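You operate a simulated robot arm through the tools that you are given. There is no shell and no other tool. Be economical: measure what you need, move in short steps, check, and stop when the job is done.

Carry out the task below with a simulated two-armed robot. There is one attempt and no reset: what you move stays moved.

Task
Press the row counter button three times. Take the cap off the long sleeve and lay it down on the steel counter. Open the right yellow drawer, put the small wax block on the steel counter away in the inside of the right yellow drawer, then shut the drawer. Open the red-brown drawer, take the purple tuft from the inside of the red-brown drawer and leave it in the shallow basket, then shut the drawer. Take the slim green cone and leave it on the bottom shelf of the open rack. Take the red tube on the top shelf of the open rack and put it away on the pale table. Pull the cabinet door open. Do these in any order. Set down upright: slim green cone.

Only the result counts: the job must be done as asked and must still hold three seconds after the hand-in. Knocking over, shifting, dropping, spilling or breaking anything else fails it. Lids that push on must go on centred and level and be pressed home; caps that screw on are set level and turned clockwise until they are tight.

Robot
Two 7-joint arms with two-finger grippers on one trunk, on a base that drives. Base frame: it is fixed to the floor where the robot stands at the start and does not move with it; the origin is under the middle of the robot, x ahead of it, y to its left, z up; the surface under the hand at the start is at about z = 0.78. Readings come in m, degrees, newtons and seconds.
The left shoulder is at the start at [0.06, 0.179, 1.111], the right one opposite. With the tool pointing down near the work surface each hand reaches from about 0.1 to 0.64 m from the robot's upright axis, wherever it stands, measured 20 degrees to its own side. Places, roughly: bottom shelf of the open rack [-6.9, 0, 0.2]; cabinet door [1, -3.8, 1.3]; inside of the right yellow drawer [0.7, -2.7, 0.6]; long sleeve (6x6x20 cm) [-2.4, 3.4, 0.9]; pale table [-9.9, 0.1, 0.8]; purple tuft (8x6x4 cm) [-6.2, 2.9, 0.6]; red tube (12x5x5 cm) [-6.9, 0.6, 1.1]; red-brown drawer [-6.3, 3, 0.6]; right yellow drawer [0.6, -2.7, 0.6]; row counter button [0.5, -0.1, 0.8]; shallow basket (18x40x5 cm) [-6.9, 3, 0.2]; slim green cone (6x6x12 cm) [-6.9, 0.4, 1.1]; small wax block (3x3x3 cm) [-2.5, 3.3, 0.8]. Payload 1.96 kg a hand.
Tool frame (each hand has its own): the origin (TCP) lies between the finger pads and is the grasp point; the fingertips stand 0.02 m ahead of it; z points along the fingers, y is the line along which they close. Largest opening 0.072 m; the body of the gripper starts 0.038 m behind the TCP.
Orientation is that of the tool frame in the base frame, as [roll, pitch, yaw] about the fixed x, y, z axes, in that order (R = Rz(yaw) Ry(pitch) Rx(roll)). With the fingers straight down and closing along the base's y, the tool's x points along the base's -x, its y along +y and its z along -z.

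Tools
- The arms move only by the tool nudge_tool. It takes "left_targets", "right_targets" or both (then of equal length, played together; a hand with none holds still); each is a list of rows, each a list of 6 numbers: the shift along the tool's x, y, z in units of 300 mm (1.0 is 300 mm), then the turn, a rotation vector about the tool's x, y, z in units of 180 degrees (1.0 is 180 degrees). In form: [[x, y, z, wx, wy, wz], ...]. A call has 1 to 20 rows; each row is the pose to reach, as a shift and turn from the pose commanded when the call began, along the tool's axes at that moment. "left_gripper" and "right_gripper" are, for a hand that has rows, the gripper command, from -1 (shut) to 1 (fully open), values between in proportion, set as the call begins (left out, the last holds). A call with a number of a shift or a turn outside -1 to 1 is refused whole. Each row takes 0.2 s and may step no farther than 0.05 m and 8.6 degrees from the row before; otherwise, or with a gripper value out of range, the whole call is refused. Where a pose cannot be reached the arm comes as near as it can. A force on the tool above 40 N (or 10 N above the force at the start of the call, whichever is more), or a blocked arm, ends the call early, and 0.2 s more pass. Each finger travels about 0.153 m/s and halts on what it meets, pressing with about 28 N; the grip force reading is that of the motor and also rises with nothing between the fingers. The clock runs only during rows and for 0.2 s after the last one: add rows that repeat a pose to give the fingers time. It gives the time, the measured TCP pose, the force on the tool (base axes), the opening and the grip force at its end, in the units of the frame above (readings bear some noise), with the torque about the TCP (base axes, N m) and any sound that the robot's microphone picked up, and new pictures: "pictures" is both (left out), scene, wrist or none (wrist: the cameras of the hands that moved).
- Cameras (640 x 400 px; columns grow to the right, rows downward): "scene" is now at [0.0122, -0.0065, 1.6517]; the picture's right is [-0.12, -0.99, 0.00], its down [-0.80, 0.09, -0.59] and it looks along [0.59, -0.07, -0.81] (base axes); focal length 282 px, centre (320, 200). "left" rides on the left gripper at [0.071, -0.019, -0.082] in its tool frame; the picture's right is [0.26, 0.97, 0.00], its down [-0.67, 0.18, -0.72] and it looks along [-0.69, 0.19, 0.70] (tool axes); focal length 280 px, centre (320, 200). "right" rides on the right gripper at [0.071, 0.019, -0.082] in its tool frame; the picture's right is [-0.26, 0.96, 0.00], its down [-0.67, -0.18, -0.72] and it looks along [-0.69, -0.19, 0.70] (tool axes); focal length 280 px, centre (320, 200). There is no depth. A picture from a camera that has moved, and an enlarged one, comes with that camera's place and axes in the base frame and with its lens.
- raise_lower(by): slides the trunk up (or, below 0, down) by that many m; the arms and the scene camera ride with it, the base frame stays. It gives what a move gives, with no picture.
- steer(legs): drives the robot by 1 to 6 legs, each [ahead, left, turn to the left] in m, m and degrees, along the robot's own axes; the way and the turn of a leg run together, so that a leg with both is an arc; at most 1.5 m and 180 degrees a leg. The arms and the cameras ride along, it lands a little off, and it stops where it bumps. It gives what a move gives, and a new picture of the scene camera.
- aim_head(pan, tilt): turns the head with the scene camera to pan (to the left, within 86 degrees either way) and tilt (down, from -29 to 69), counted from straight ahead of the robot. It gives what a move gives, and a new picture of the scene camera.
- close_up(camera, box): a new picture of the part [left, top, right, bottom] of that camera's present view, enlarged. It takes no simulated time.
- hand_in(): hands the job in; it is judged then, once.

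Go step by step. Nothing tells you exact positions but the pictures and the camera data: compare them with the known pose of the tool, close in by small moves and look again before you grip or let go. The budget is 217 turns and 260 pictures, counting those below and the enlarged ones. Unless the task says otherwise, let go and move clear before handing in, and close with one line.

The tools are called after "Emit:" by a JSON object that holds its "api" and its "payload". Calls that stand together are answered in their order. nudge_tool: Moves the arms, as the interface text tells. Its arguments: {"type":"object","properties":{"left_targets":{"type":"array"},"left_gripper":{"type":"number"},"right_targets":{"type":"array"},"right_gripper":{"type":"number"},"pictures":{"type":"string","enum":["both","scene","wrist","none"]}},"required":[]} The other tools are called the same way: raise_lower (by) slides the trunk up or down; steer (legs) drives the base; aim_head (pan, tilt) turns the head that bears the scene camera; close_up (camera, box) takes an enlarged picture of a part of a camera's view; hand_in () hands the job in.

At the start:

```text
time: 0.0
left_tool_pos: [0.3918, 0.0874, 1.1265]
left_orientation: [-180.0, 0.0, 179.9]
left_ft_force: [-0.5, -1.1, 0.3]
left_torque: [-0.02, -0.01, 0.02]
left_finger_gap: 0.0721
left_grip_force: 0.1
right_tool_pos: [0.398, -0.3398, 1.0974]
right_orientation: [180.0, -0.1, -179.9]
right_ft_force: [-0.4, 0.3, -0.2]
right_torque: [-0.01, 0.01, 0.0]
right_finger_gap: 0.072
right_grip_force: 0.2
trunk travel left (down, up): [-0.756, 0.234]
robot x, y, heading: [-0.0008, -0.0014, 0.2]
head pan, tilt: [-6.6, 53.8]
```

scene: 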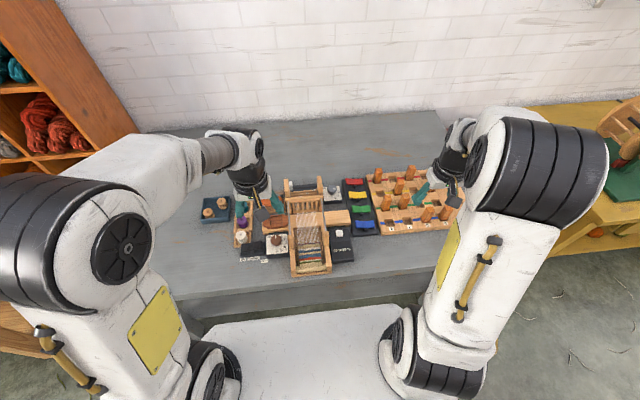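
right: 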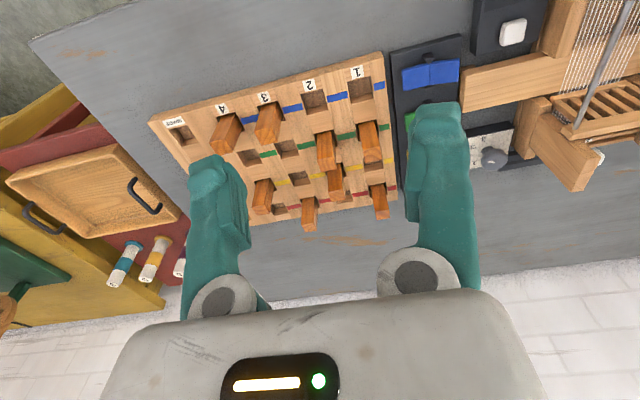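
left: 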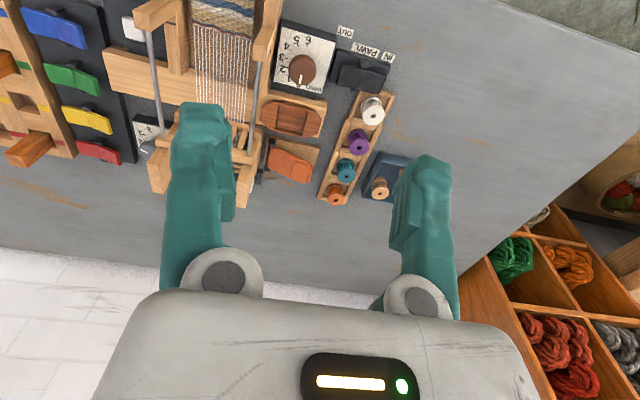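

I see a loom on the counter ahead with many controls; the row counter button should be near [0.5,-0.1,0.8]. I'll enlarge that part of the view.

Emit:
{"api": "close_up", "payload": {"camera": "scene", "box": [190, 160, 390, 285]}}

Emit:
{"api": "close_up", "payload": {"camera": "right", "box": [380, 0, 640, 162]}}

```text
3.20 times, centred on (290, 222) of scene
camera zoom: at [0.0122, -0.0065, 1.6517], right [-0.12, -0.99, 0.0], down [-0.8, 0.09, -0.59], along [0.59, -0.07, -0.81], focal length 903 px, centre (416, 128)
```

zoom: 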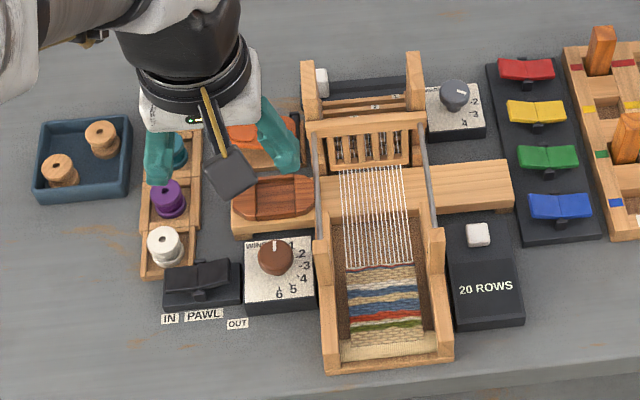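

```text
2.46 times, centred on (510, 81) of right
camera zoom: at [0.3268, -0.3212, 1.1781], right [0.26, 0.96, 0.0], down [0.67, -0.18, 0.72], along [0.69, -0.19, -0.7], focal length 690 px, centre (-148, 493)
```

zoom: 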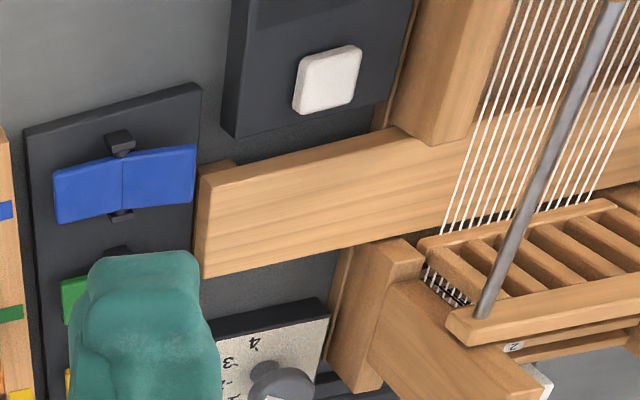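

The row counter button (white, beside "20 ROWS") comes out near [0.484, -0.129, 0.80] from two views. I'll bring the right hand, shut and turned 90° to be narrow beside the loom, near it.

Emit:
{"api": "nudge_tool", "payload": {"right_targets": [[-0.026, 0.0455, 0.029, 0, 0, -0.0455], [-0.052, 0.091, 0.058, 0, 0, -0.091], [-0.078, 0.1365, 0.087, 0, 0, -0.1365], [-0.104, 0.182, 0.116, 0, 0, -0.182], [-0.13, 0.2275, 0.145, 0, 0, -0.2275], [-0.156, 0.273, 0.174, 0, 0, -0.273], [-0.182, 0.3185, 0.203, 0, 0, -0.3185], [-0.208, 0.364, 0.232, 0, 0, -0.364], [-0.234, 0.4095, 0.261, 0, 0, -0.4095], [-0.26, 0.455, 0.29, 0, 0, -0.455], [-0.287, 0.5, 0.32, 0, 0, -0.5], [-0.287, 0.5, 0.32, 0, 0, -0.5]], "right_gripper": -1}}

```text
time: 2.6
left_tool_pos: [0.3924, 0.0876, 1.1262]
left_orientation: [179.9, -0.1, -180.0]
left_ft_force: [0.2, 0.5, -0.9]
left_torque: [-0.01, -0.02, 0.03]
left_finger_gap: 0.072
left_grip_force: 0.1
right_tool_pos: [0.4847, -0.1895, 1.001]
right_orientation: [179.9, 0.1, -89.8]
right_ft_force: [0.0, -0.4, 0.2]
right_torque: [-0.01, -0.03, -0.03]
right_finger_gap: 0.0002
right_grip_force: 27.8
trunk travel left (down, up): [-0.756, 0.234]
robot x, y, heading: [-0.0015, -0.0012, 0.1]
head pan, tilt: [-6.6, 53.8]
camera scene: at [0.0118, -0.0067, 1.6518], right [-0.12, -0.99, 0.0], down [-0.8, 0.09, -0.59], along [0.59, -0.07, -0.81], focal length 282 px, centre (320, 200)
camera right: at [0.4662, -0.2618, 1.0813], right [-0.97, 0.26, 0.0], down [0.18, 0.67, 0.72], along [0.19, 0.69, -0.7], focal length 280 px, centre (320, 200)
```

scene: 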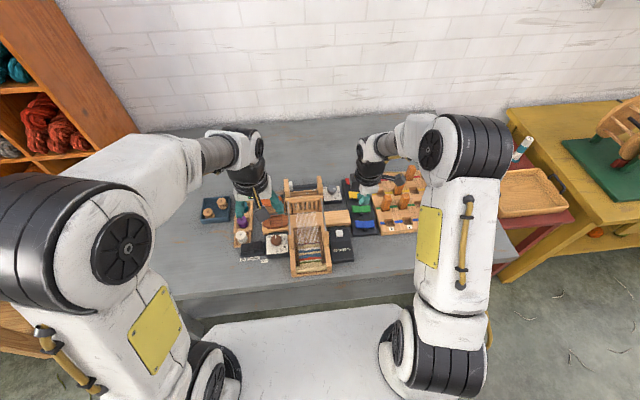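
right: 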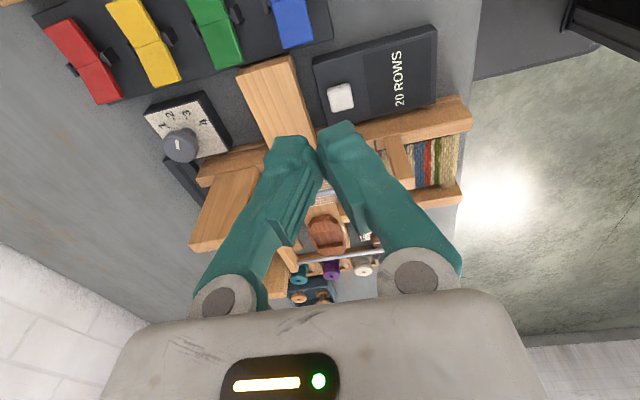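

The button checks out at [0.482, -0.129, 0.80]. Moving above it.

Emit:
{"api": "nudge_tool", "payload": {"right_targets": [[-0.1, 0.006, 0.1, 0, 0, 0], [-0.2, 0.012, 0.2, 0, 0, 0], [-0.2, 0.012, 0.35, 0, 0, 0], [-0.2, 0.012, 0.47, 0, 0, 0], [-0.2, 0.012, 0.52, 0, 0, 0], [-0.2, 0.012, 0.52, 0, 0, 0]], "pictures": "wrist"}}

Emit:
{"api": "close_up", "payload": {"camera": "right", "box": [220, 20, 460, 170]}}

Emit:
{"api": "close_up", "payload": {"camera": "scene", "box": [270, 160, 430, 260]}}

```text
time: 4.0
left_tool_pos: [0.3917, 0.0864, 1.1255]
left_orientation: [180.0, 0.0, 180.0]
left_ft_force: [1.0, 0.0, -0.5]
left_torque: [-0.01, -0.02, 0.0]
left_finger_gap: 0.0718
left_grip_force: 0.1
right_tool_pos: [0.4794, -0.1269, 0.845]
right_orientation: [-179.9, 0.1, -90.0]
right_ft_force: [0.4, 0.0, 0.6]
right_torque: [0.0, 0.03, 0.0]
right_finger_gap: 0.0
right_grip_force: 28.2
trunk travel left (down, up): [-0.756, 0.234]
robot x, y, heading: [0.0015, 0.0012, -0.2]
head pan, tilt: [-6.6, 53.8]
camera right: at [0.4618, -0.1974, 0.9256], right [-0.96, 0.26, 0.0], down [0.18, 0.67, 0.72], along [0.19, 0.69, -0.7], focal length 280 px, centre (320, 200)
```

right: 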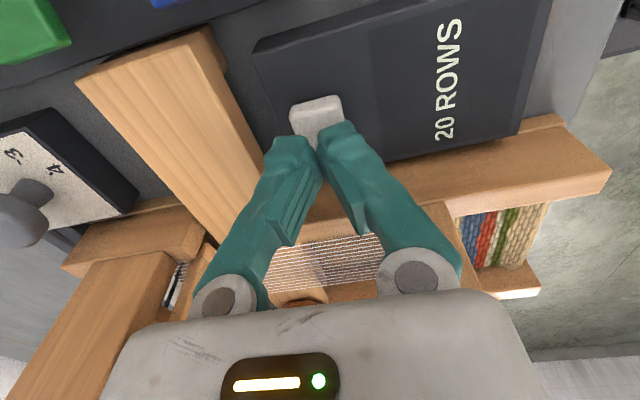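

```text
2.67 times, centred on (340, 95) of right
camera zoom: at [0.4618, -0.1974, 0.9256], right [-0.96, 0.26, 0.0], down [0.18, 0.67, 0.72], along [0.19, 0.69, -0.7], focal length 748 px, centre (267, 480)
```

zoom: 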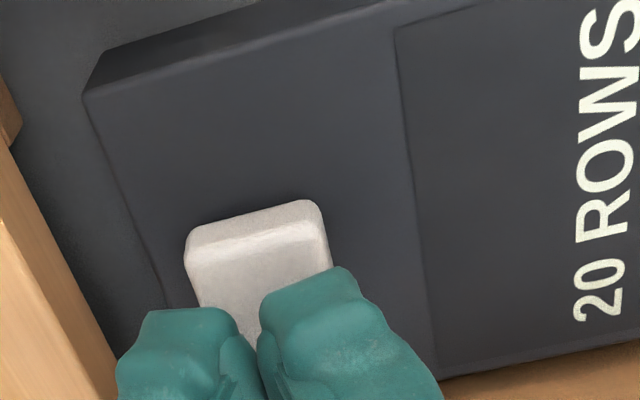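

```text
4.00 times, centred on (350, 210) of scene
camera zoom: at [0.0123, -0.0066, 1.6517], right [-0.12, -0.99, 0.0], down [-0.8, 0.09, -0.59], along [0.59, -0.07, -0.81], focal length 1128 px, centre (200, 160)
```

zoom: 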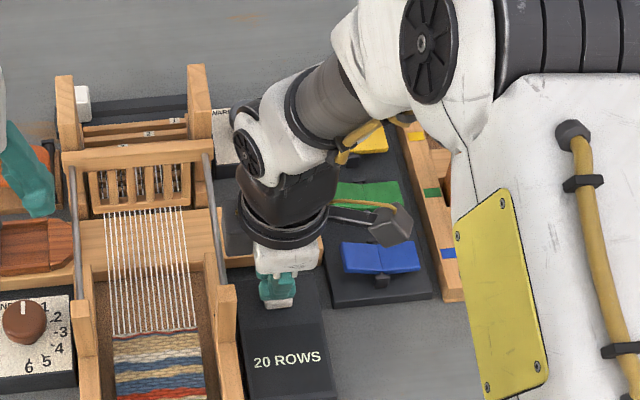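

Button just below the fingertips; I'll adjust 4 mm and press down slowly to learn the travel.

Emit:
{"api": "nudge_tool", "payload": {"right_targets": [[0.014, -0.003, 0.03, 0, 0, 0], [0.014, -0.003, 0.05, 0, 0, 0], [0.014, -0.003, 0.06, 0, 0, 0], [0.014, -0.003, 0.07, 0, 0, 0], [0.014, -0.003, 0.08, 0, 0, 0], [0.014, -0.003, 0.085, 0, 0, 0]], "pictures": "wrist"}}

Emit:
{"api": "close_up", "payload": {"camera": "right", "box": [220, 20, 540, 220]}}

```text
time: 5.4
left_tool_pos: [0.3896, 0.0875, 1.1278]
left_orientation: [-179.9, 0.1, 180.0]
left_ft_force: [0.6, 0.1, -0.2]
left_torque: [0.0, -0.05, -0.02]
left_finger_gap: 0.0723
left_grip_force: 0.1
right_tool_pos: [0.4815, -0.1328, 0.8213]
right_orientation: [-179.6, 0.1, -90.1]
right_ft_force: [2.6, -2.4, 34.2]
right_torque: [-0.04, -0.04, -0.02]
right_finger_gap: 0.0061
right_grip_force: 29.9
trunk travel left (down, up): [-0.756, 0.234]
robot x, y, heading: [0.0001, 0.0012, -0.0]
head pan, tilt: [-6.6, 53.8]
heard: click
camera right: at [0.4611, -0.2041, 0.9026], right [-0.96, 0.26, -0.01], down [0.18, 0.67, 0.72], along [0.19, 0.69, -0.7], focal length 280 px, centre (320, 200)
```

right: 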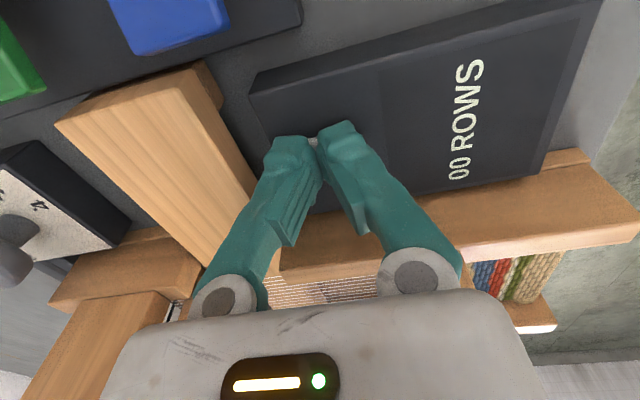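

```text
2.00 times, centred on (380, 120) of right
camera zoom: at [0.4611, -0.2041, 0.9026], right [-0.96, 0.26, -0.01], down [0.18, 0.67, 0.72], along [0.19, 0.69, -0.7], focal length 561 px, centre (200, 360)
```

zoom: 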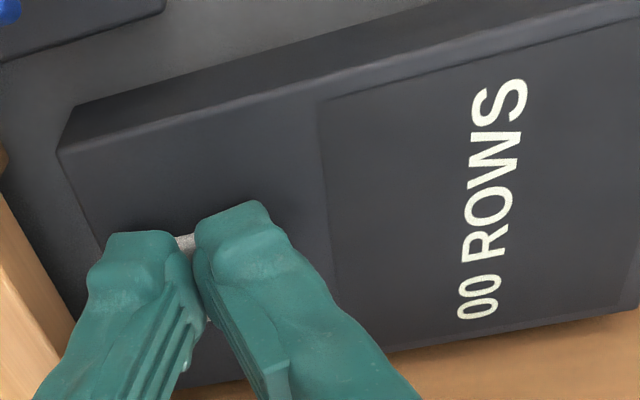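

A click sounded and the display now reads "00". I'll lift and look.

Emit:
{"api": "nudge_tool", "payload": {"right_targets": [[0, 0, -0.04, 0, 0, 0], [0, 0, -0.08, 0, 0, 0], [0, 0, -0.08, 0, 0, 0]], "pictures": "none", "right_gripper": -1}}

Emit:
{"api": "close_up", "payload": {"camera": "right", "box": [220, 20, 540, 220]}}

```text
time: 6.2
left_tool_pos: [0.3914, 0.0868, 1.126]
left_orientation: [180.0, 0.0, 180.0]
left_ft_force: [0.0, 0.6, 0.4]
left_torque: [-0.01, 0.0, 0.01]
left_finger_gap: 0.072
left_grip_force: 0.0
right_tool_pos: [0.4806, -0.1352, 0.8434]
right_orientation: [179.9, -0.1, -90.0]
right_ft_force: [0.9, 0.2, -0.1]
right_torque: [0.0, 0.03, 0.02]
right_finger_gap: 0.0
right_grip_force: 29.3
trunk travel left (down, up): [-0.756, 0.234]
robot x, y, heading: [-0.0055, 0.0004, 0.2]
head pan, tilt: [-6.6, 53.8]
```

```text
2.00 times, centred on (380, 120) of right
camera zoom: at [0.4611, -0.2061, 0.9246], right [-0.97, 0.26, 0.0], down [0.18, 0.67, 0.72], along [0.19, 0.69, -0.7], focal length 561 px, centre (200, 360)
```

zoom: 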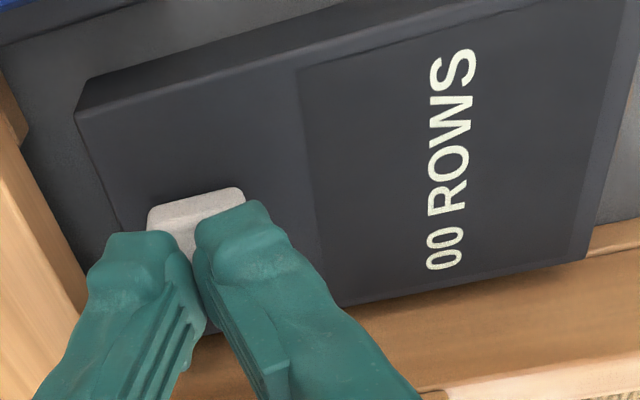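

One click counted so far. I'll press a second time and lift.

Emit:
{"api": "nudge_tool", "payload": {"right_targets": [[-0.005, 0, 0.04, 0, 0, 0], [-0.005, 0, 0.06, 0, 0, 0], [-0.005, 0, 0.07, 0, 0, 0], [-0.005, 0, 0.08, 0, 0, 0], [-0.005, 0, 0.04, 0, 0, 0], [-0.005, 0, 0, 0, 0, 0], [-0.005, 0, 0, 0, 0, 0]], "pictures": "none"}}

Emit:
{"api": "close_up", "payload": {"camera": "right", "box": [220, 20, 540, 220]}}

```text
time: 7.8
left_tool_pos: [0.3922, 0.0872, 1.1259]
left_orientation: [180.0, 0.0, -179.9]
left_ft_force: [-0.3, -0.2, 0.5]
left_torque: [0.0, 0.03, 0.01]
left_finger_gap: 0.0721
left_grip_force: 0.1
right_tool_pos: [0.4809, -0.133, 0.8436]
right_orientation: [179.9, 0.0, -90.1]
right_ft_force: [-0.7, 0.2, -0.2]
right_torque: [0.01, 0.01, 0.02]
right_finger_gap: 0.0
right_grip_force: 29.5
trunk travel left (down, up): [-0.756, 0.234]
robot x, y, heading: [-0.0057, -0.0002, -0.0]
head pan, tilt: [-6.6, 53.8]
heard: click
```

```text
2.00 times, centred on (380, 120) of right
camera zoom: at [0.4621, -0.2043, 0.9249], right [-0.97, 0.26, 0.0], down [0.18, 0.67, 0.72], along [0.19, 0.69, -0.7], focal length 561 px, centre (200, 360)
```

zoom: 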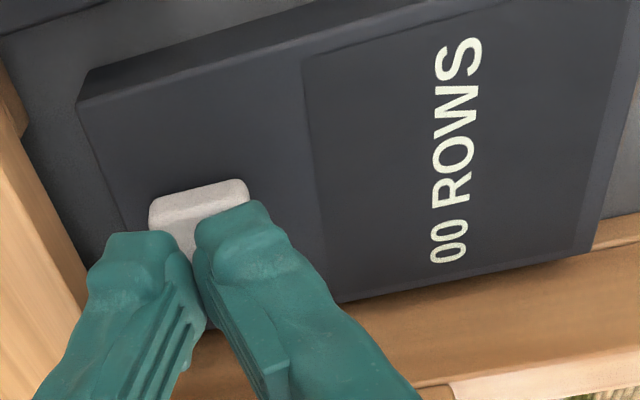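

Second click heard (the button resets the counter to 00, which stays). One more press, then up and away.

Emit:
{"api": "nudge_tool", "payload": {"right_targets": [[-0.003, 0, 0.04, 0, 0, 0], [-0.003, 0, 0.06, 0, 0, 0], [-0.003, 0, 0.07, 0, 0, 0], [-0.003, 0, 0.08, 0, 0, 0], [-0.003, 0, 0.04, 0, 0, 0], [-0.003, 0, -0.1, 0, 0, 0], [0.03, 0, -0.25, 0, 0, 0], [0.08, 0.0, -0.4, 0, 0, 0]], "pictures": "wrist"}}

```text
time: 9.6
left_tool_pos: [0.3912, 0.0871, 1.1257]
left_orientation: [-180.0, 0.1, -179.9]
left_ft_force: [-0.9, -0.4, 0.0]
left_torque: [0.01, -0.02, 0.0]
left_finger_gap: 0.0718
left_grip_force: 0.1
right_tool_pos: [0.4809, -0.1586, 0.9613]
right_orientation: [180.0, 0.1, -90.1]
right_ft_force: [-0.7, -0.1, -0.3]
right_torque: [0.01, -0.03, 0.0]
right_finger_gap: 0.0
right_grip_force: 29.7
trunk travel left (down, up): [-0.756, 0.234]
robot x, y, heading: [0.0003, -0.0012, 0.2]
head pan, tilt: [-6.6, 53.8]
heard: click
camera right: at [0.462, -0.2295, 1.0433], right [-0.97, 0.26, 0.0], down [0.18, 0.67, 0.72], along [0.19, 0.69, -0.7], focal length 280 px, centre (320, 200)
```

right: 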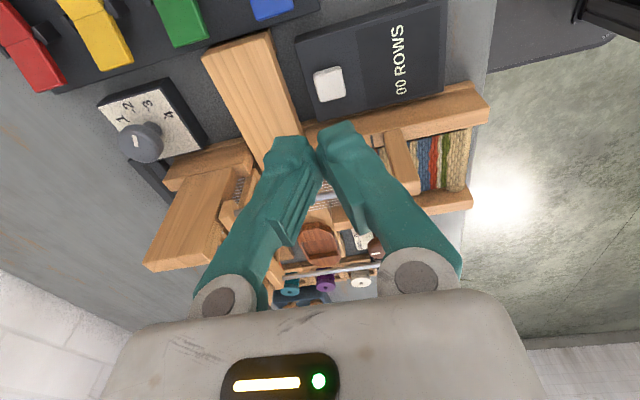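

All three presses clicked. I'll raise and turn the right hand back, then look around before driving.

Emit:
{"api": "nudge_tool", "payload": {"right_targets": [[0, 0, -0.15, 0, 0, 0], [0, 0.03, -0.3, 0, 0, 0.045], [0.04, 0.07, -0.4, 0, 0, 0.09], [0.09, 0.11, -0.47, 0, 0, 0.135], [0.14, 0.15, -0.5, 0, 0, 0.18], [0.19, 0.19, -0.5, 0, 0, 0.225], [0.24, 0.23, -0.5, 0, 0, 0.27], [0.29, 0.27, -0.5, 0, 0, 0.315], [0.34, 0.31, -0.5, 0, 0, 0.36], [0.38, 0.35, -0.5, 0, 0, 0.405], [0.42, 0.39, -0.5, 0, 0, 0.45], [0.46, 0.43, -0.5, 0, 0, 0.5]], "pictures": "none"}}

Emit:
{"api": "aim_head", "payload": {"pan": 80, "tilt": 20}}

Emit:
{"api": "aim_head", "payload": {"pan": -80, "tilt": 20}}

```text
refused: row 12 steps farther than a row can; nothing moved
```

```text
time: 11.2
left_tool_pos: [0.3926, 0.087, 1.126]
left_orientation: [-179.9, 0.0, 179.9]
left_ft_force: [0.5, -0.3, 0.7]
left_torque: [0.0, 0.01, -0.01]
left_finger_gap: 0.072
left_grip_force: 0.0
right_tool_pos: [0.4815, -0.1576, 0.9607]
right_orientation: [-179.9, 0.0, -90.1]
right_ft_force: [-0.1, -0.2, -0.2]
right_torque: [0.0, 0.02, -0.01]
right_finger_gap: 0.0
right_grip_force: 29.5
trunk travel left (down, up): [-0.756, 0.234]
robot x, y, heading: [-0.0, -0.0014, -0.0]
head pan, tilt: [80.0, 20.0]
camera scene: at [-0.0444, 0.0937, 1.7022], right [0.98, -0.17, 0.0], down [-0.06, -0.34, -0.94], along [0.16, 0.93, -0.34], focal length 282 px, centre (320, 200)
```

scene: 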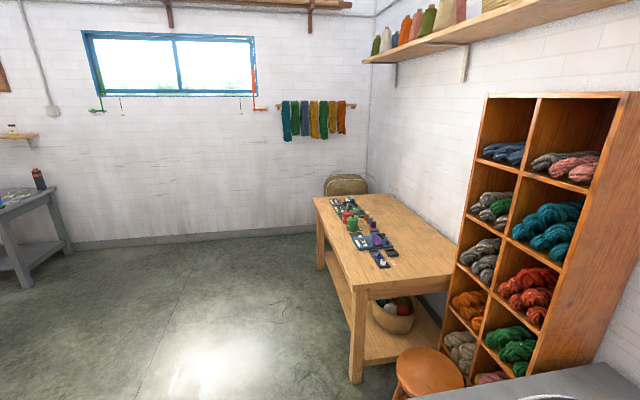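

```text
time: 13.7
left_tool_pos: [0.3915, 0.0859, 1.1263]
left_orientation: [-180.0, 0.0, -180.0]
left_ft_force: [-0.4, -0.8, 0.2]
left_torque: [0.01, -0.02, 0.02]
left_finger_gap: 0.0721
left_grip_force: 0.0
right_tool_pos: [0.4814, -0.1576, 0.9616]
right_orientation: [179.9, 0.0, -90.1]
right_ft_force: [0.5, 0.3, 0.2]
right_torque: [-0.01, -0.01, 0.04]
right_finger_gap: 0.0002
right_grip_force: 29.7
trunk travel left (down, up): [-0.756, 0.234]
robot x, y, heading: [0.0029, -0.0023, -0.0]
head pan, tilt: [-80.0, 20.0]
camera scene: at [-0.0444, -0.0897, 1.7023], right [-0.98, -0.17, 0.0], down [-0.06, 0.34, -0.94], along [0.16, -0.93, -0.34], focal length 282 px, centre (320, 200)
```

scene: 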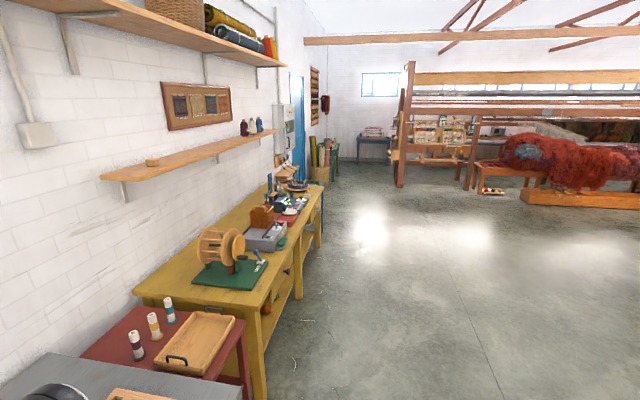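

The yellow bench with drawers stretches to the right along the wall; the steel counter is back left. Retracting the right hand (step corrected).

Emit:
{"api": "nudge_tool", "payload": {"right_targets": [[0, 0, -0.15, 0, 0, 0], [0, 0.03, -0.3, 0, 0, 0.045], [0.04, 0.07, -0.4, 0, 0, 0.09], [0.09, 0.11, -0.47, 0, 0, 0.135], [0.14, 0.15, -0.5, 0, 0, 0.18], [0.19, 0.19, -0.5, 0, 0, 0.225], [0.24, 0.23, -0.5, 0, 0, 0.27], [0.29, 0.27, -0.5, 0, 0, 0.315], [0.34, 0.31, -0.5, 0, 0, 0.36], [0.38, 0.35, -0.5, 0, 0, 0.405], [0.42, 0.39, -0.5, 0, 0, 0.45], [0.46, 0.43, -0.5, 0, 0, 0.497]], "pictures": "none", "right_gripper": 1}}

Emit:
{"api": "steer", "payload": {"legs": [[-0.6, 0, 0], [0, 0, 124]]}}

Emit:
{"api": "aim_head", "payload": {"pan": 0, "tilt": 25}}

```text
time: 16.3
left_tool_pos: [0.3919, 0.0872, 1.1258]
left_orientation: [179.9, 0.1, -180.0]
left_ft_force: [-0.1, 0.4, -0.2]
left_torque: [0.02, -0.01, 0.01]
left_finger_gap: 0.0719
left_grip_force: 0.0
right_tool_pos: [0.3523, -0.2951, 1.1158]
right_orientation: [-180.0, 0.0, -179.6]
right_ft_force: [-0.2, -0.2, 0.5]
right_torque: [0.05, -0.01, 0.01]
right_finger_gap: 0.0719
right_grip_force: 0.0
trunk travel left (down, up): [-0.756, 0.234]
robot x, y, heading: [0.0022, -0.0013, 0.1]
head pan, tilt: [-80.0, 20.0]
```

```text
time: 24.8
left_tool_pos: [-0.8802, 0.2872, 1.1257]
left_orientation: [180.0, 0.0, -57.3]
left_ft_force: [-0.2, -0.9, -0.9]
left_torque: [-0.01, 0.0, 0.0]
left_finger_gap: 0.072
left_grip_force: 0.0
right_tool_pos: [-0.5369, 0.4599, 1.1143]
right_orientation: [-180.0, 0.0, -56.8]
right_ft_force: [-0.1, -0.2, -1.0]
right_torque: [0.04, 0.0, 0.01]
right_finger_gap: 0.0723
right_grip_force: 0.1
trunk travel left (down, up): [-0.756, 0.234]
robot x, y, heading: [-0.5961, 0.0035, 122.6]
head pan, tilt: [-80.0, 20.0]
camera scene: at [-0.4958, 0.019, 1.7023], right [0.68, -0.73, 0.0], down [-0.25, -0.23, -0.94], along [0.69, 0.64, -0.34], focal length 282 px, centre (320, 200)
```

scene: 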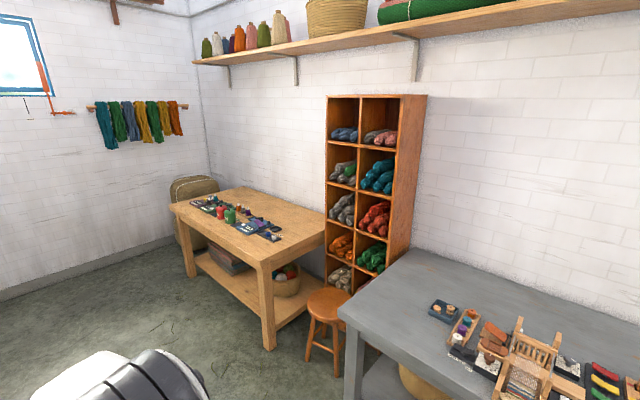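

```text
time: 26.3
left_tool_pos: [-0.8808, 0.2861, 1.1273]
left_orientation: [-179.9, 0.0, -57.3]
left_ft_force: [0.1, -0.3, 0.0]
left_torque: [-0.03, 0.01, 0.04]
left_finger_gap: 0.0721
left_grip_force: 0.0
right_tool_pos: [-0.5386, 0.4597, 1.1141]
right_orientation: [-179.9, 0.1, -56.8]
right_ft_force: [0.9, 0.2, 0.1]
right_torque: [0.0, 0.01, 0.01]
right_finger_gap: 0.072
right_grip_force: 0.0
trunk travel left (down, up): [-0.756, 0.234]
robot x, y, heading: [-0.596, 0.0049, 122.8]
head pan, tilt: [0.0, 25.0]
camera scene: at [-0.6139, 0.0334, 1.6942], right [0.84, 0.54, 0.0], down [0.23, -0.36, -0.91], along [-0.49, 0.76, -0.42], focal length 282 px, centre (320, 200)
```

scene: 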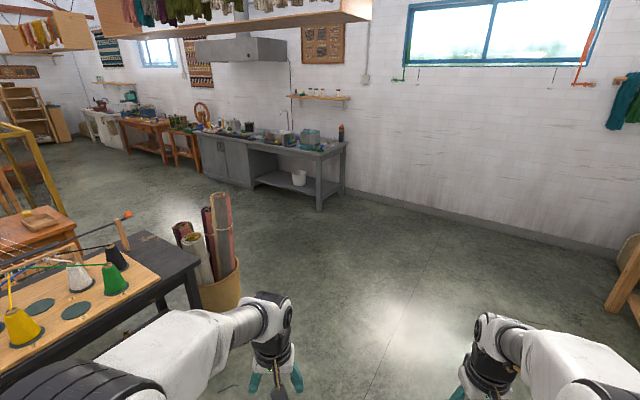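

The steel counter is at the far wall ahead, with the fabric basket off to the left of the path. Driving toward it.

Emit:
{"api": "steer", "payload": {"legs": [[1.22, -0.134, 0], [1.22, -0.134, 0], [0, 0, -32.8], [0.2, 0.7, 0]]}}

Emit:
{"api": "aim_head", "payload": {"pan": 0, "tilt": 45}}

```text
time: 43.7
left_tool_pos: [-2.5334, 2.8131, 1.1257]
left_orientation: [-180.0, -0.1, -90.2]
left_ft_force: [-0.7, 1.2, 0.2]
left_torque: [0.02, -0.03, -0.03]
left_finger_gap: 0.0725
left_grip_force: 0.0
right_tool_pos: [-2.1508, 2.7735, 1.1139]
right_orientation: [180.0, 0.0, -89.6]
right_ft_force: [0.1, -0.2, -0.1]
right_torque: [-0.03, -0.01, 0.04]
right_finger_gap: 0.0721
right_grip_force: 0.0
trunk travel left (down, up): [-0.756, 0.234]
robot x, y, heading: [-2.4442, 2.419, 90.0]
head pan, tilt: [0.0, 25.0]
camera scene: at [-2.4473, 2.455, 1.6942], right [1.0, 0.0, 0.0], down [0.0, -0.42, -0.91], along [0.0, 0.91, -0.42], focal length 282 px, centre (320, 200)
```

scene: 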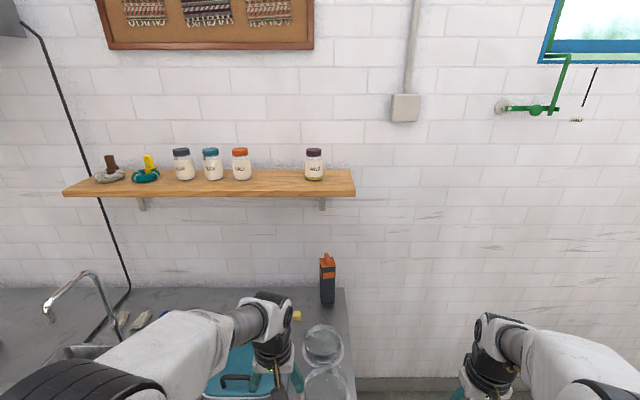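

```text
time: 44.5
left_tool_pos: [-2.5324, 2.8133, 1.1262]
left_orientation: [-180.0, 0.0, -90.1]
left_ft_force: [0.2, 0.2, -0.2]
left_torque: [0.0, -0.03, 0.01]
left_finger_gap: 0.072
left_grip_force: 0.0
right_tool_pos: [-2.1507, 2.7726, 1.1134]
right_orientation: [-180.0, 0.0, -89.6]
right_ft_force: [0.7, -0.7, 0.1]
right_torque: [0.04, -0.04, -0.04]
right_finger_gap: 0.0721
right_grip_force: 0.0
trunk travel left (down, up): [-0.756, 0.234]
robot x, y, heading: [-2.4481, 2.4226, 89.7]
head pan, tilt: [0.0, 45.0]
camera scene: at [-2.4474, 2.4443, 1.6637], right [1.0, 0.0, 0.0], down [0.0, -0.71, -0.71], along [0.0, 0.71, -0.71], focal length 282 px, centre (320, 200)
```

scene: 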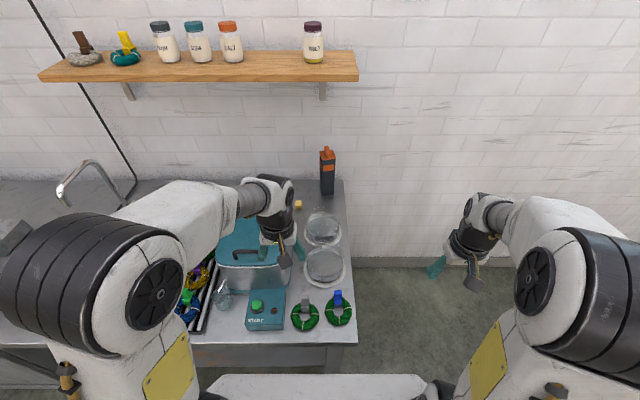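

The sleeve (dark with orange cap) sits near [-2.41, 3.39], the yellow wax block near [-2.54, 3.27], both deep on the counter; I'll approach from the counter's right end instead.

Emit:
{"api": "steer", "payload": {"legs": [[0, -0.65, 0], [0, 0, 75], [0.16, -0.55, 0]]}}

Emit:
{"api": "aim_head", "payload": {"pan": -15, "tilt": 50}}

```text
time: 54.3
left_tool_pos: [-2.227, 3.0017, 1.1256]
left_orientation: [-180.0, 0.1, -14.3]
left_ft_force: [0.0, 0.0, -0.1]
left_torque: [0.02, -0.01, 0.01]
left_finger_gap: 0.0718
left_grip_force: 0.1
right_tool_pos: [-2.0952, 3.3613, 1.1131]
right_orientation: [179.9, 0.0, -13.8]
right_ft_force: [0.3, -0.7, 0.0]
right_torque: [0.01, -0.03, -0.01]
right_finger_gap: 0.072
right_grip_force: 0.1
trunk travel left (down, up): [-0.756, 0.234]
robot x, y, heading: [-1.8266, 2.9889, 165.8]
head pan, tilt: [0.0, 45.0]
camera scene: at [-1.8465, 2.9967, 1.6636], right [0.25, 0.97, 0.0], down [0.69, -0.17, -0.71], along [-0.69, 0.17, -0.71], focal length 282 px, centre (320, 200)
```

scene: 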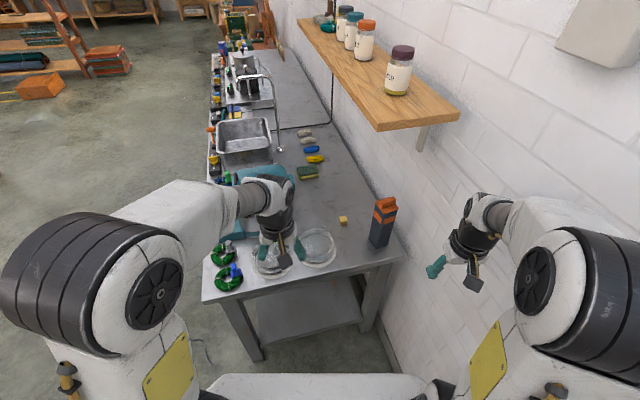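

```text
time: 55.0
left_tool_pos: [-2.2253, 3.0034, 1.1253]
left_orientation: [180.0, 0.1, -14.4]
left_ft_force: [0.5, 0.7, 0.8]
left_torque: [0.01, 0.03, 0.0]
left_finger_gap: 0.0717
left_grip_force: 0.1
right_tool_pos: [-2.0946, 3.3612, 1.1133]
right_orientation: [180.0, -0.1, -13.7]
right_ft_force: [-0.4, -0.1, 0.4]
right_torque: [0.03, -0.01, -0.02]
right_finger_gap: 0.072
right_grip_force: 0.2
trunk travel left (down, up): [-0.756, 0.234]
robot x, y, heading: [-1.8241, 2.9901, 165.4]
head pan, tilt: [-15.0, 50.0]
camera scene: at [-1.835, 3.0146, 1.6567], right [0.49, 0.87, 0.0], down [0.67, -0.37, -0.64], along [-0.56, 0.31, -0.77], focal length 282 px, centre (320, 200)
```

scene: 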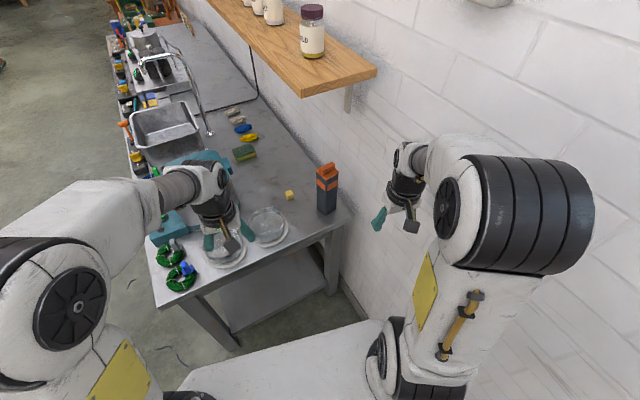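

The sleeve stands near [-2.40, 3.37] partly under a wall shelf (front edge y≈3.25, bottom z≈1.33). Taking a closer look at the sleeve and wax block.

Emit:
{"api": "close_up", "payload": {"camera": "scene", "box": [240, 140, 400, 240]}}

Emit:
{"api": "close_up", "payload": {"camera": "right", "box": [0, 0, 640, 400]}}

```text
4.00 times, centred on (320, 190) of scene
camera zoom: at [-1.835, 3.0146, 1.6567], right [0.49, 0.87, 0.0], down [0.67, -0.37, -0.64], along [-0.56, 0.31, -0.77], focal length 1128 px, centre (320, 240)
```

zoom: 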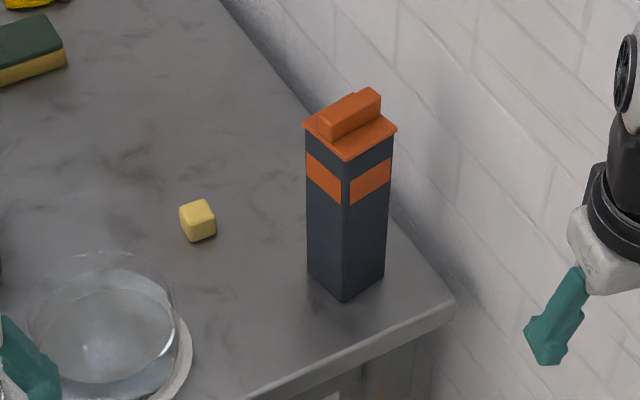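

```text
1.00 times, centred on (320, 200) of right (not enlarged: the box is as wide or as high as the picture)
camera zoom: at [-2.0296, 3.3264, 1.1952], right [-0.48, -0.88, 0.0], down [-0.61, 0.34, 0.72], along [-0.63, 0.35, -0.7], focal length 280 px, centre (320, 200)
```

zoom: 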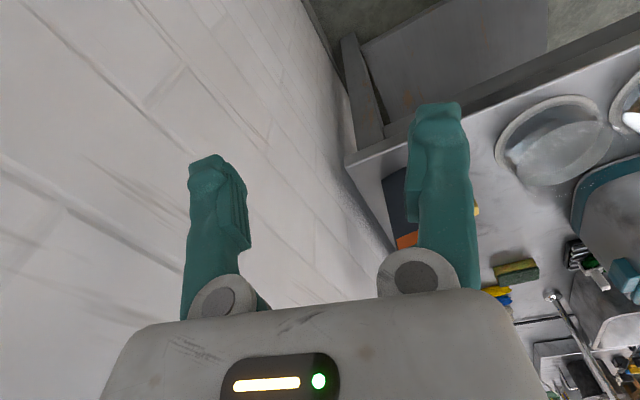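

The cap has a ridge running along y on a square lid at about [-2.41, 3.37, 1.01]; the wax is near [-2.525, 3.26]. I'll turn slightly right and creep closer to the counter end.

Emit:
{"api": "steer", "payload": {"legs": [[0, 0, -9], [0.13, 0, 0]]}}

Emit:
{"api": "aim_head", "payload": {"pan": 0, "tilt": 58}}

```text
time: 56.9
left_tool_pos: [-2.3114, 3.0991, 1.127]
left_orientation: [-179.8, 0.1, -23.2]
left_ft_force: [-0.1, -0.3, -0.5]
left_torque: [0.01, 0.04, 0.01]
left_finger_gap: 0.0719
left_grip_force: 0.2
right_tool_pos: [-2.1222, 3.4279, 1.1117]
right_orientation: [179.5, -0.9, -22.6]
right_ft_force: [5.7, -14.9, -0.9]
right_torque: [-0.12, -0.1, -0.48]
right_finger_gap: 0.0653
right_grip_force: 0.1
trunk travel left (down, up): [-0.756, 0.234]
robot x, y, heading: [-1.9155, 3.0286, 156.9]
head pan, tilt: [-15.0, 50.0]
stopped in leg 2: the force on the tool passed its limit at 66 N (the readings are from after the stop); the commanded pose is now the measured one
camera scene: at [-1.9229, 3.0496, 1.6568], right [0.62, 0.79, 0.0], down [0.6, -0.47, -0.64], along [-0.51, 0.4, -0.76], focal length 282 px, centre (320, 200)
```

scene: 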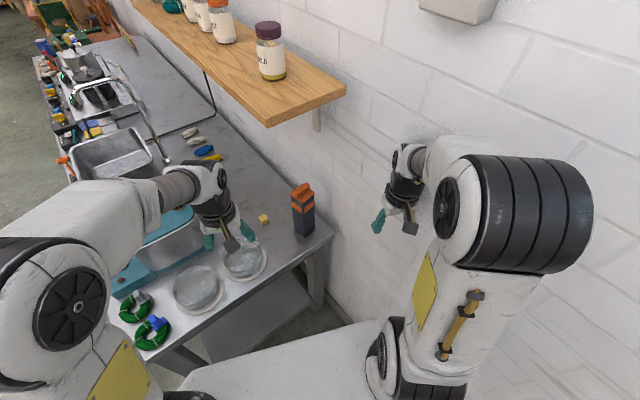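

```text
time: 57.6
left_tool_pos: [-2.3095, 3.0997, 1.1246]
left_orientation: [-179.9, 0.1, -23.1]
left_ft_force: [0.0, 0.1, 0.3]
left_torque: [0.01, 0.02, 0.02]
left_finger_gap: 0.0719
left_grip_force: 0.1
right_tool_pos: [-2.1225, 3.4306, 1.1129]
right_orientation: [179.6, -0.7, -22.6]
right_ft_force: [7.9, -17.6, -3.5]
right_torque: [-0.31, -0.03, -0.52]
right_finger_gap: 0.0625
right_grip_force: 0.1
trunk travel left (down, up): [-0.756, 0.234]
robot x, y, heading: [-1.9141, 3.0259, 156.7]
head pan, tilt: [0.0, 58.0]
camera scene: at [-1.9243, 3.0298, 1.6465], right [0.39, 0.92, 0.0], down [0.78, -0.33, -0.53], along [-0.49, 0.21, -0.85], focal length 282 px, centre (320, 200)
```

scene: 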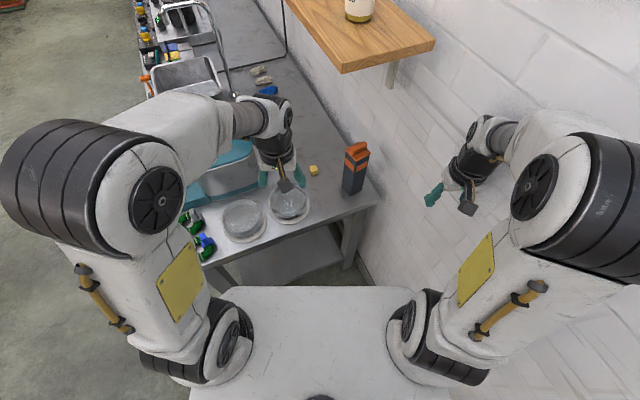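

The right hand brushed the wall (y≈3.47). Pulling it away from the wall, then driving the rest.

Emit:
{"api": "nudge_tool", "payload": {"right_targets": [[0, 0.1, 0, 0, 0, 0], [0, 0.25, 0, 0, 0, 0], [0, 0.4, 0, 0, 0, 0]], "pictures": "none"}}

Emit:
{"api": "steer", "payload": {"legs": [[0.06, 0, 0]]}}

```text
time: 58.5
left_tool_pos: [-2.3122, 3.1018, 1.1251]
left_orientation: [-180.0, 0.1, -23.2]
left_ft_force: [-0.4, 0.7, -0.1]
left_torque: [-0.01, -0.03, -0.01]
left_finger_gap: 0.0718
left_grip_force: 0.1
right_tool_pos: [-2.1704, 3.3278, 1.1115]
right_orientation: [179.4, -0.8, -22.6]
right_ft_force: [0.5, -1.1, 0.5]
right_torque: [0.02, -0.02, -0.01]
right_finger_gap: 0.0717
right_grip_force: 0.1
trunk travel left (down, up): [-0.756, 0.234]
robot x, y, heading: [-1.9203, 3.0278, 156.9]
head pan, tilt: [0.0, 58.0]
```

```text
time: 59.4
left_tool_pos: [-2.3663, 3.126, 1.1253]
left_orientation: [-180.0, 0.1, -23.2]
left_ft_force: [0.4, 0.2, 0.0]
left_torque: [-0.02, -0.05, 0.0]
left_finger_gap: 0.0719
left_grip_force: 0.1
right_tool_pos: [-2.2249, 3.3503, 1.1132]
right_orientation: [179.5, -0.6, -22.6]
right_ft_force: [0.3, 1.1, -0.6]
right_torque: [-0.02, -0.02, 0.0]
right_finger_gap: 0.0721
right_grip_force: 0.0
trunk travel left (down, up): [-0.756, 0.234]
robot x, y, heading: [-1.9725, 3.0535, 157.2]
head pan, tilt: [0.0, 58.0]
camera scene: at [-1.9805, 3.0571, 1.6465], right [0.39, 0.92, 0.0], down [0.78, -0.33, -0.53], along [-0.49, 0.21, -0.85], focal length 282 px, centre (320, 200)
```

scene: 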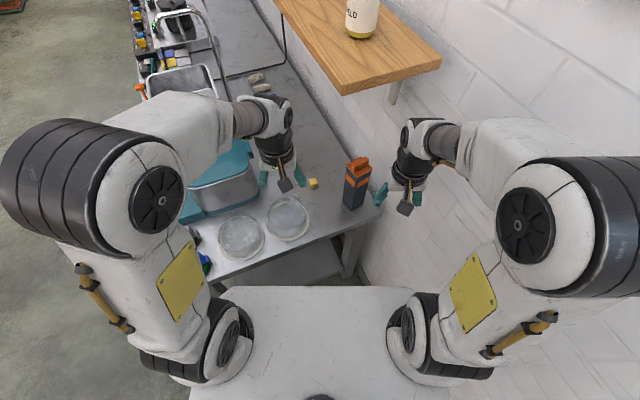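

Now near enough. Moving the left hand toward the wax block and lowering, to view it with the wrist camera.

Emit:
{"api": "nudge_tool", "payload": {"left_targets": [[-0.085, -0.03, 0.12, 0, 0, 0], [-0.17, -0.055, 0.25, 0, 0, 0], [-0.25, -0.08, 0.38, 0, 0, 0], [-0.337, -0.11, 0.5, 0, 0, 0], [-0.337, -0.11, 0.5, 0, 0, 0]], "pictures": "both"}}

```text
time: 60.6
left_tool_pos: [-2.4464, 3.1959, 0.9743]
left_orientation: [-179.9, 0.0, -23.4]
left_ft_force: [0.0, 0.0, -0.2]
left_torque: [0.03, 0.03, -0.04]
left_finger_gap: 0.0722
left_grip_force: 0.1
right_tool_pos: [-2.2249, 3.3511, 1.1124]
right_orientation: [179.6, -0.7, -22.5]
right_ft_force: [0.2, 0.3, -0.3]
right_torque: [0.0, 0.0, -0.01]
right_finger_gap: 0.0721
right_grip_force: 0.1
trunk travel left (down, up): [-0.756, 0.234]
robot x, y, heading: [-1.9735, 3.0537, 156.6]
head pan, tilt: [0.0, 58.0]
camera scene: at [-1.9815, 3.0574, 1.6465], right [0.39, 0.92, 0.0], down [0.78, -0.33, -0.53], along [-0.49, 0.21, -0.85], focal length 282 px, centre (320, 200)
camera left: at [-2.3742, 3.1861, 1.0557], right [-0.14, -0.99, 0.0], down [-0.69, 0.1, 0.72], along [-0.71, 0.1, -0.7], focal length 280 px, centre (320, 200)
```

scene: 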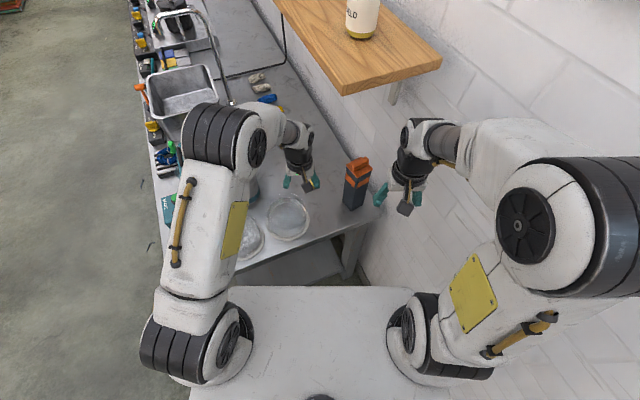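
left: 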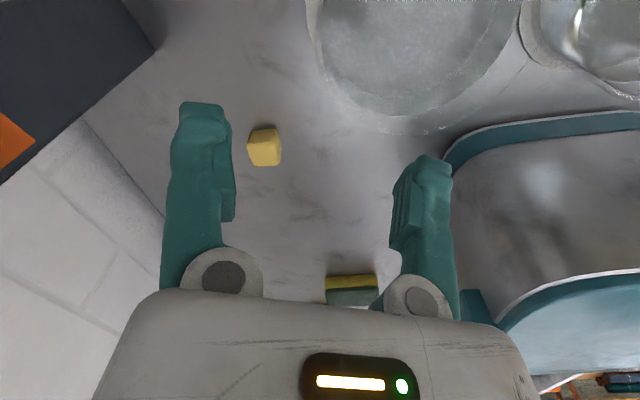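

Emit:
{"api": "close_up", "payload": {"camera": "left", "box": [216, 105, 312, 165]}}

```text
6.67 times, centred on (264, 135) of left
camera zoom: at [-2.3742, 3.1861, 1.0557], right [-0.14, -0.99, 0.0], down [-0.69, 0.1, 0.72], along [-0.71, 0.1, -0.7], focal length 1869 px, centre (693, 633)
```

zoom: 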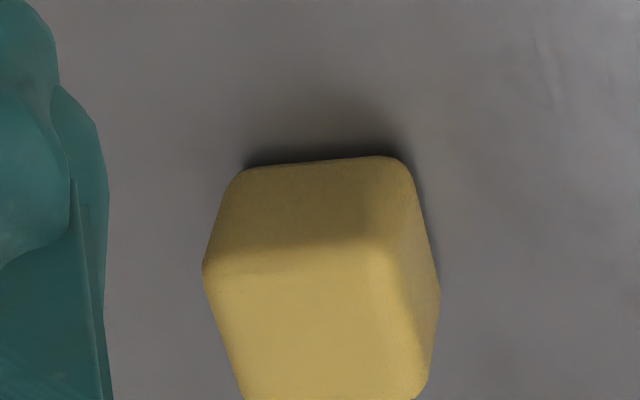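

The wax is roughly axis-aligned at [-2.53, 3.264]. I'll turn the left hand square and move above it.

Emit:
{"api": "nudge_tool", "payload": {"left_targets": [[-0.1, -0.03, 0.05, 0, 0, -0.033], [-0.2, -0.055, 0.15, 0, 0, -0.066], [-0.3, -0.08, 0.25, 0, 0, -0.1], [-0.346, -0.097, 0.35, 0, 0, -0.13], [-0.346, -0.097, 0.35, 0, 0, -0.13]], "pictures": "wrist"}}

```text
time: 61.8
left_tool_pos: [-2.5265, 3.2567, 0.8798]
left_orientation: [-179.7, 0.3, -1.5]
left_ft_force: [1.0, -0.3, -0.5]
left_torque: [-0.02, 0.01, 0.01]
left_finger_gap: 0.0718
left_grip_force: 0.1
left hand out of reach, approached as far as the arm can: row 4, 5
right_tool_pos: [-2.2254, 3.3516, 1.111]
right_orientation: [179.5, -0.7, -22.4]
right_ft_force: [-0.6, 0.5, -0.1]
right_torque: [-0.02, -0.03, 0.01]
right_finger_gap: 0.0716
right_grip_force: 0.0
trunk travel left (down, up): [-0.756, 0.234]
robot x, y, heading: [-1.9761, 3.0529, 157.0]
head pan, tilt: [0.0, 58.0]
camera left: at [-2.4558, 3.2748, 0.9611], right [0.24, -0.97, -0.01], down [-0.68, -0.17, 0.72], along [-0.7, -0.17, -0.7], focal length 280 px, centre (320, 200)
```

left: 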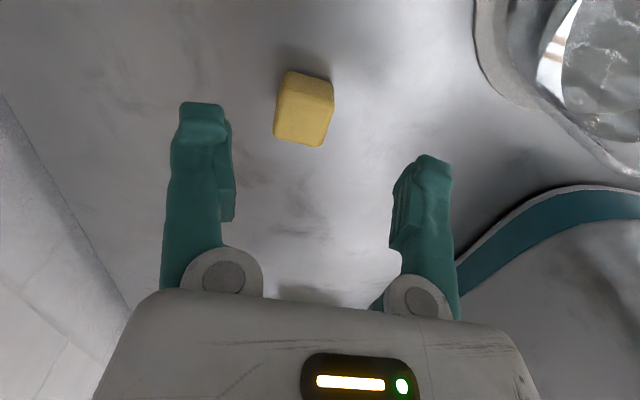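

The wax is at [-2.531, 3.266], at the edge of reach. I'll creep the base 3 cm ahead first.

Emit:
{"api": "steer", "payload": {"legs": [[0.03, 0, 0]]}}

```text
time: 62.6
left_tool_pos: [-2.5532, 3.2686, 0.8833]
left_orientation: [-179.7, 0.4, -1.6]
left_ft_force: [-0.7, -0.2, 0.8]
left_torque: [0.03, -0.02, -0.01]
left_finger_gap: 0.0722
left_grip_force: 0.0
right_tool_pos: [-2.2505, 3.3628, 1.1134]
right_orientation: [179.5, -0.6, -22.4]
right_ft_force: [0.4, -0.1, 0.8]
right_torque: [0.02, 0.01, 0.01]
right_finger_gap: 0.0718
right_grip_force: 0.1
trunk travel left (down, up): [-0.756, 0.234]
robot x, y, heading: [-1.9991, 3.0619, 156.9]
head pan, tilt: [0.0, 58.0]
camera scene: at [-2.0051, 3.0678, 1.6465], right [0.39, 0.92, 0.0], down [0.78, -0.33, -0.53], along [-0.49, 0.21, -0.85], focal length 282 px, centre (320, 200)
```

scene: 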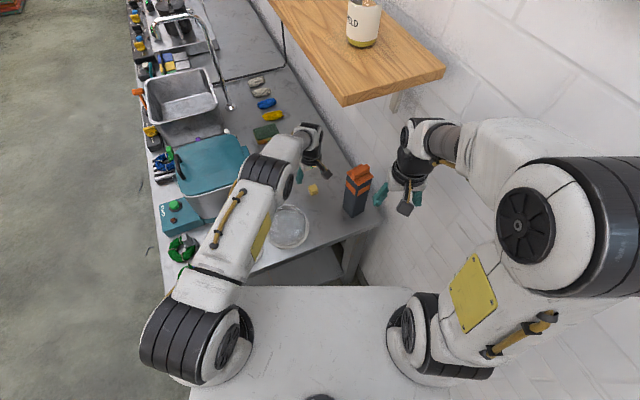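

Emit:
{"api": "nudge_tool", "payload": {"left_targets": [[0.04, 0.005, 0.0, 0, 0, 0], [0.075, 0.008, 0.03, 0, 0, 0], [0.075, 0.008, 0.07, 0, 0, 0], [0.075, 0.008, 0.07, 0, 0, 0]], "pictures": "wrist"}}

```text
time: 63.6
left_tool_pos: [-2.5316, 3.2667, 0.8605]
left_orientation: [-179.7, 0.5, -1.6]
left_ft_force: [0.2, -0.7, 1.2]
left_torque: [0.01, 0.01, 0.01]
left_finger_gap: 0.0718
left_grip_force: 0.0
right_tool_pos: [-2.2504, 3.3615, 1.1108]
right_orientation: [179.4, -0.7, -22.6]
right_ft_force: [-0.3, 0.7, 0.2]
right_torque: [0.03, -0.01, -0.02]
right_finger_gap: 0.0719
right_grip_force: 0.0
trunk travel left (down, up): [-0.756, 0.234]
robot x, y, heading: [-1.9995, 3.0632, 157.1]
head pan, tilt: [0.0, 58.0]
camera left: at [-2.4612, 3.2839, 0.9408], right [0.24, -0.97, -0.01], down [-0.67, -0.17, 0.72], along [-0.7, -0.17, -0.7], focal length 280 px, centre (320, 200)
```

left: 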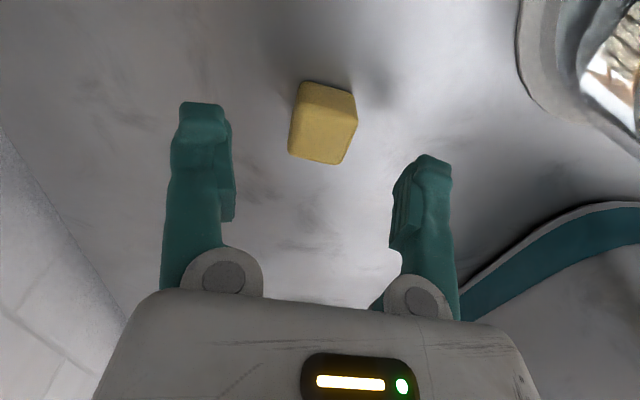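

Directly above; lowering in small steps.

Emit:
{"api": "nudge_tool", "payload": {"left_targets": [[0, 0, 0.05, 0, 0, 0], [0, 0, 0.09, 0, 0, 0], [0, 0, 0.12, 0, 0, 0], [0, 0, 0.14, 0, 0, 0], [0, 0, 0.14, 0, 0, 0]], "pictures": "wrist"}}

```text
time: 64.8
left_tool_pos: [-2.533, 3.2681, 0.8176]
left_orientation: [-179.8, 0.3, -1.6]
left_ft_force: [0.1, -0.2, 1.6]
left_torque: [-0.04, -0.03, -0.01]
left_finger_gap: 0.0719
left_grip_force: 0.0
right_tool_pos: [-2.2518, 3.362, 1.112]
right_orientation: [179.4, -0.8, -22.5]
right_ft_force: [0.6, 0.5, -0.3]
right_torque: [0.01, -0.02, 0.0]
right_finger_gap: 0.0721
right_grip_force: 0.1
trunk travel left (down, up): [-0.756, 0.234]
robot x, y, heading: [-2.0005, 3.0666, 156.7]
head pan, tilt: [0.0, 58.0]
camera left: at [-2.4612, 3.2837, 0.8983], right [0.24, -0.97, -0.01], down [-0.68, -0.17, 0.72], along [-0.7, -0.17, -0.7], focal length 280 px, centre (320, 200)
```

left: 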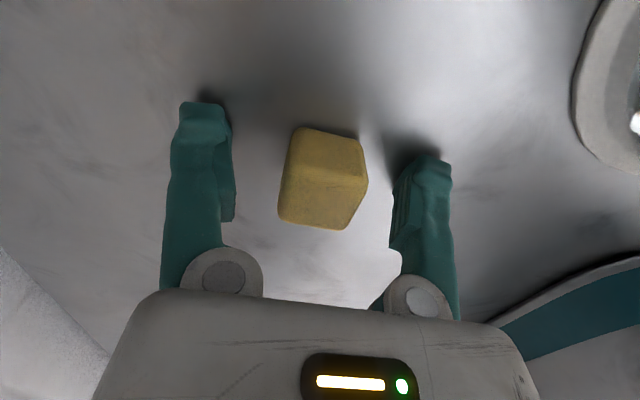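

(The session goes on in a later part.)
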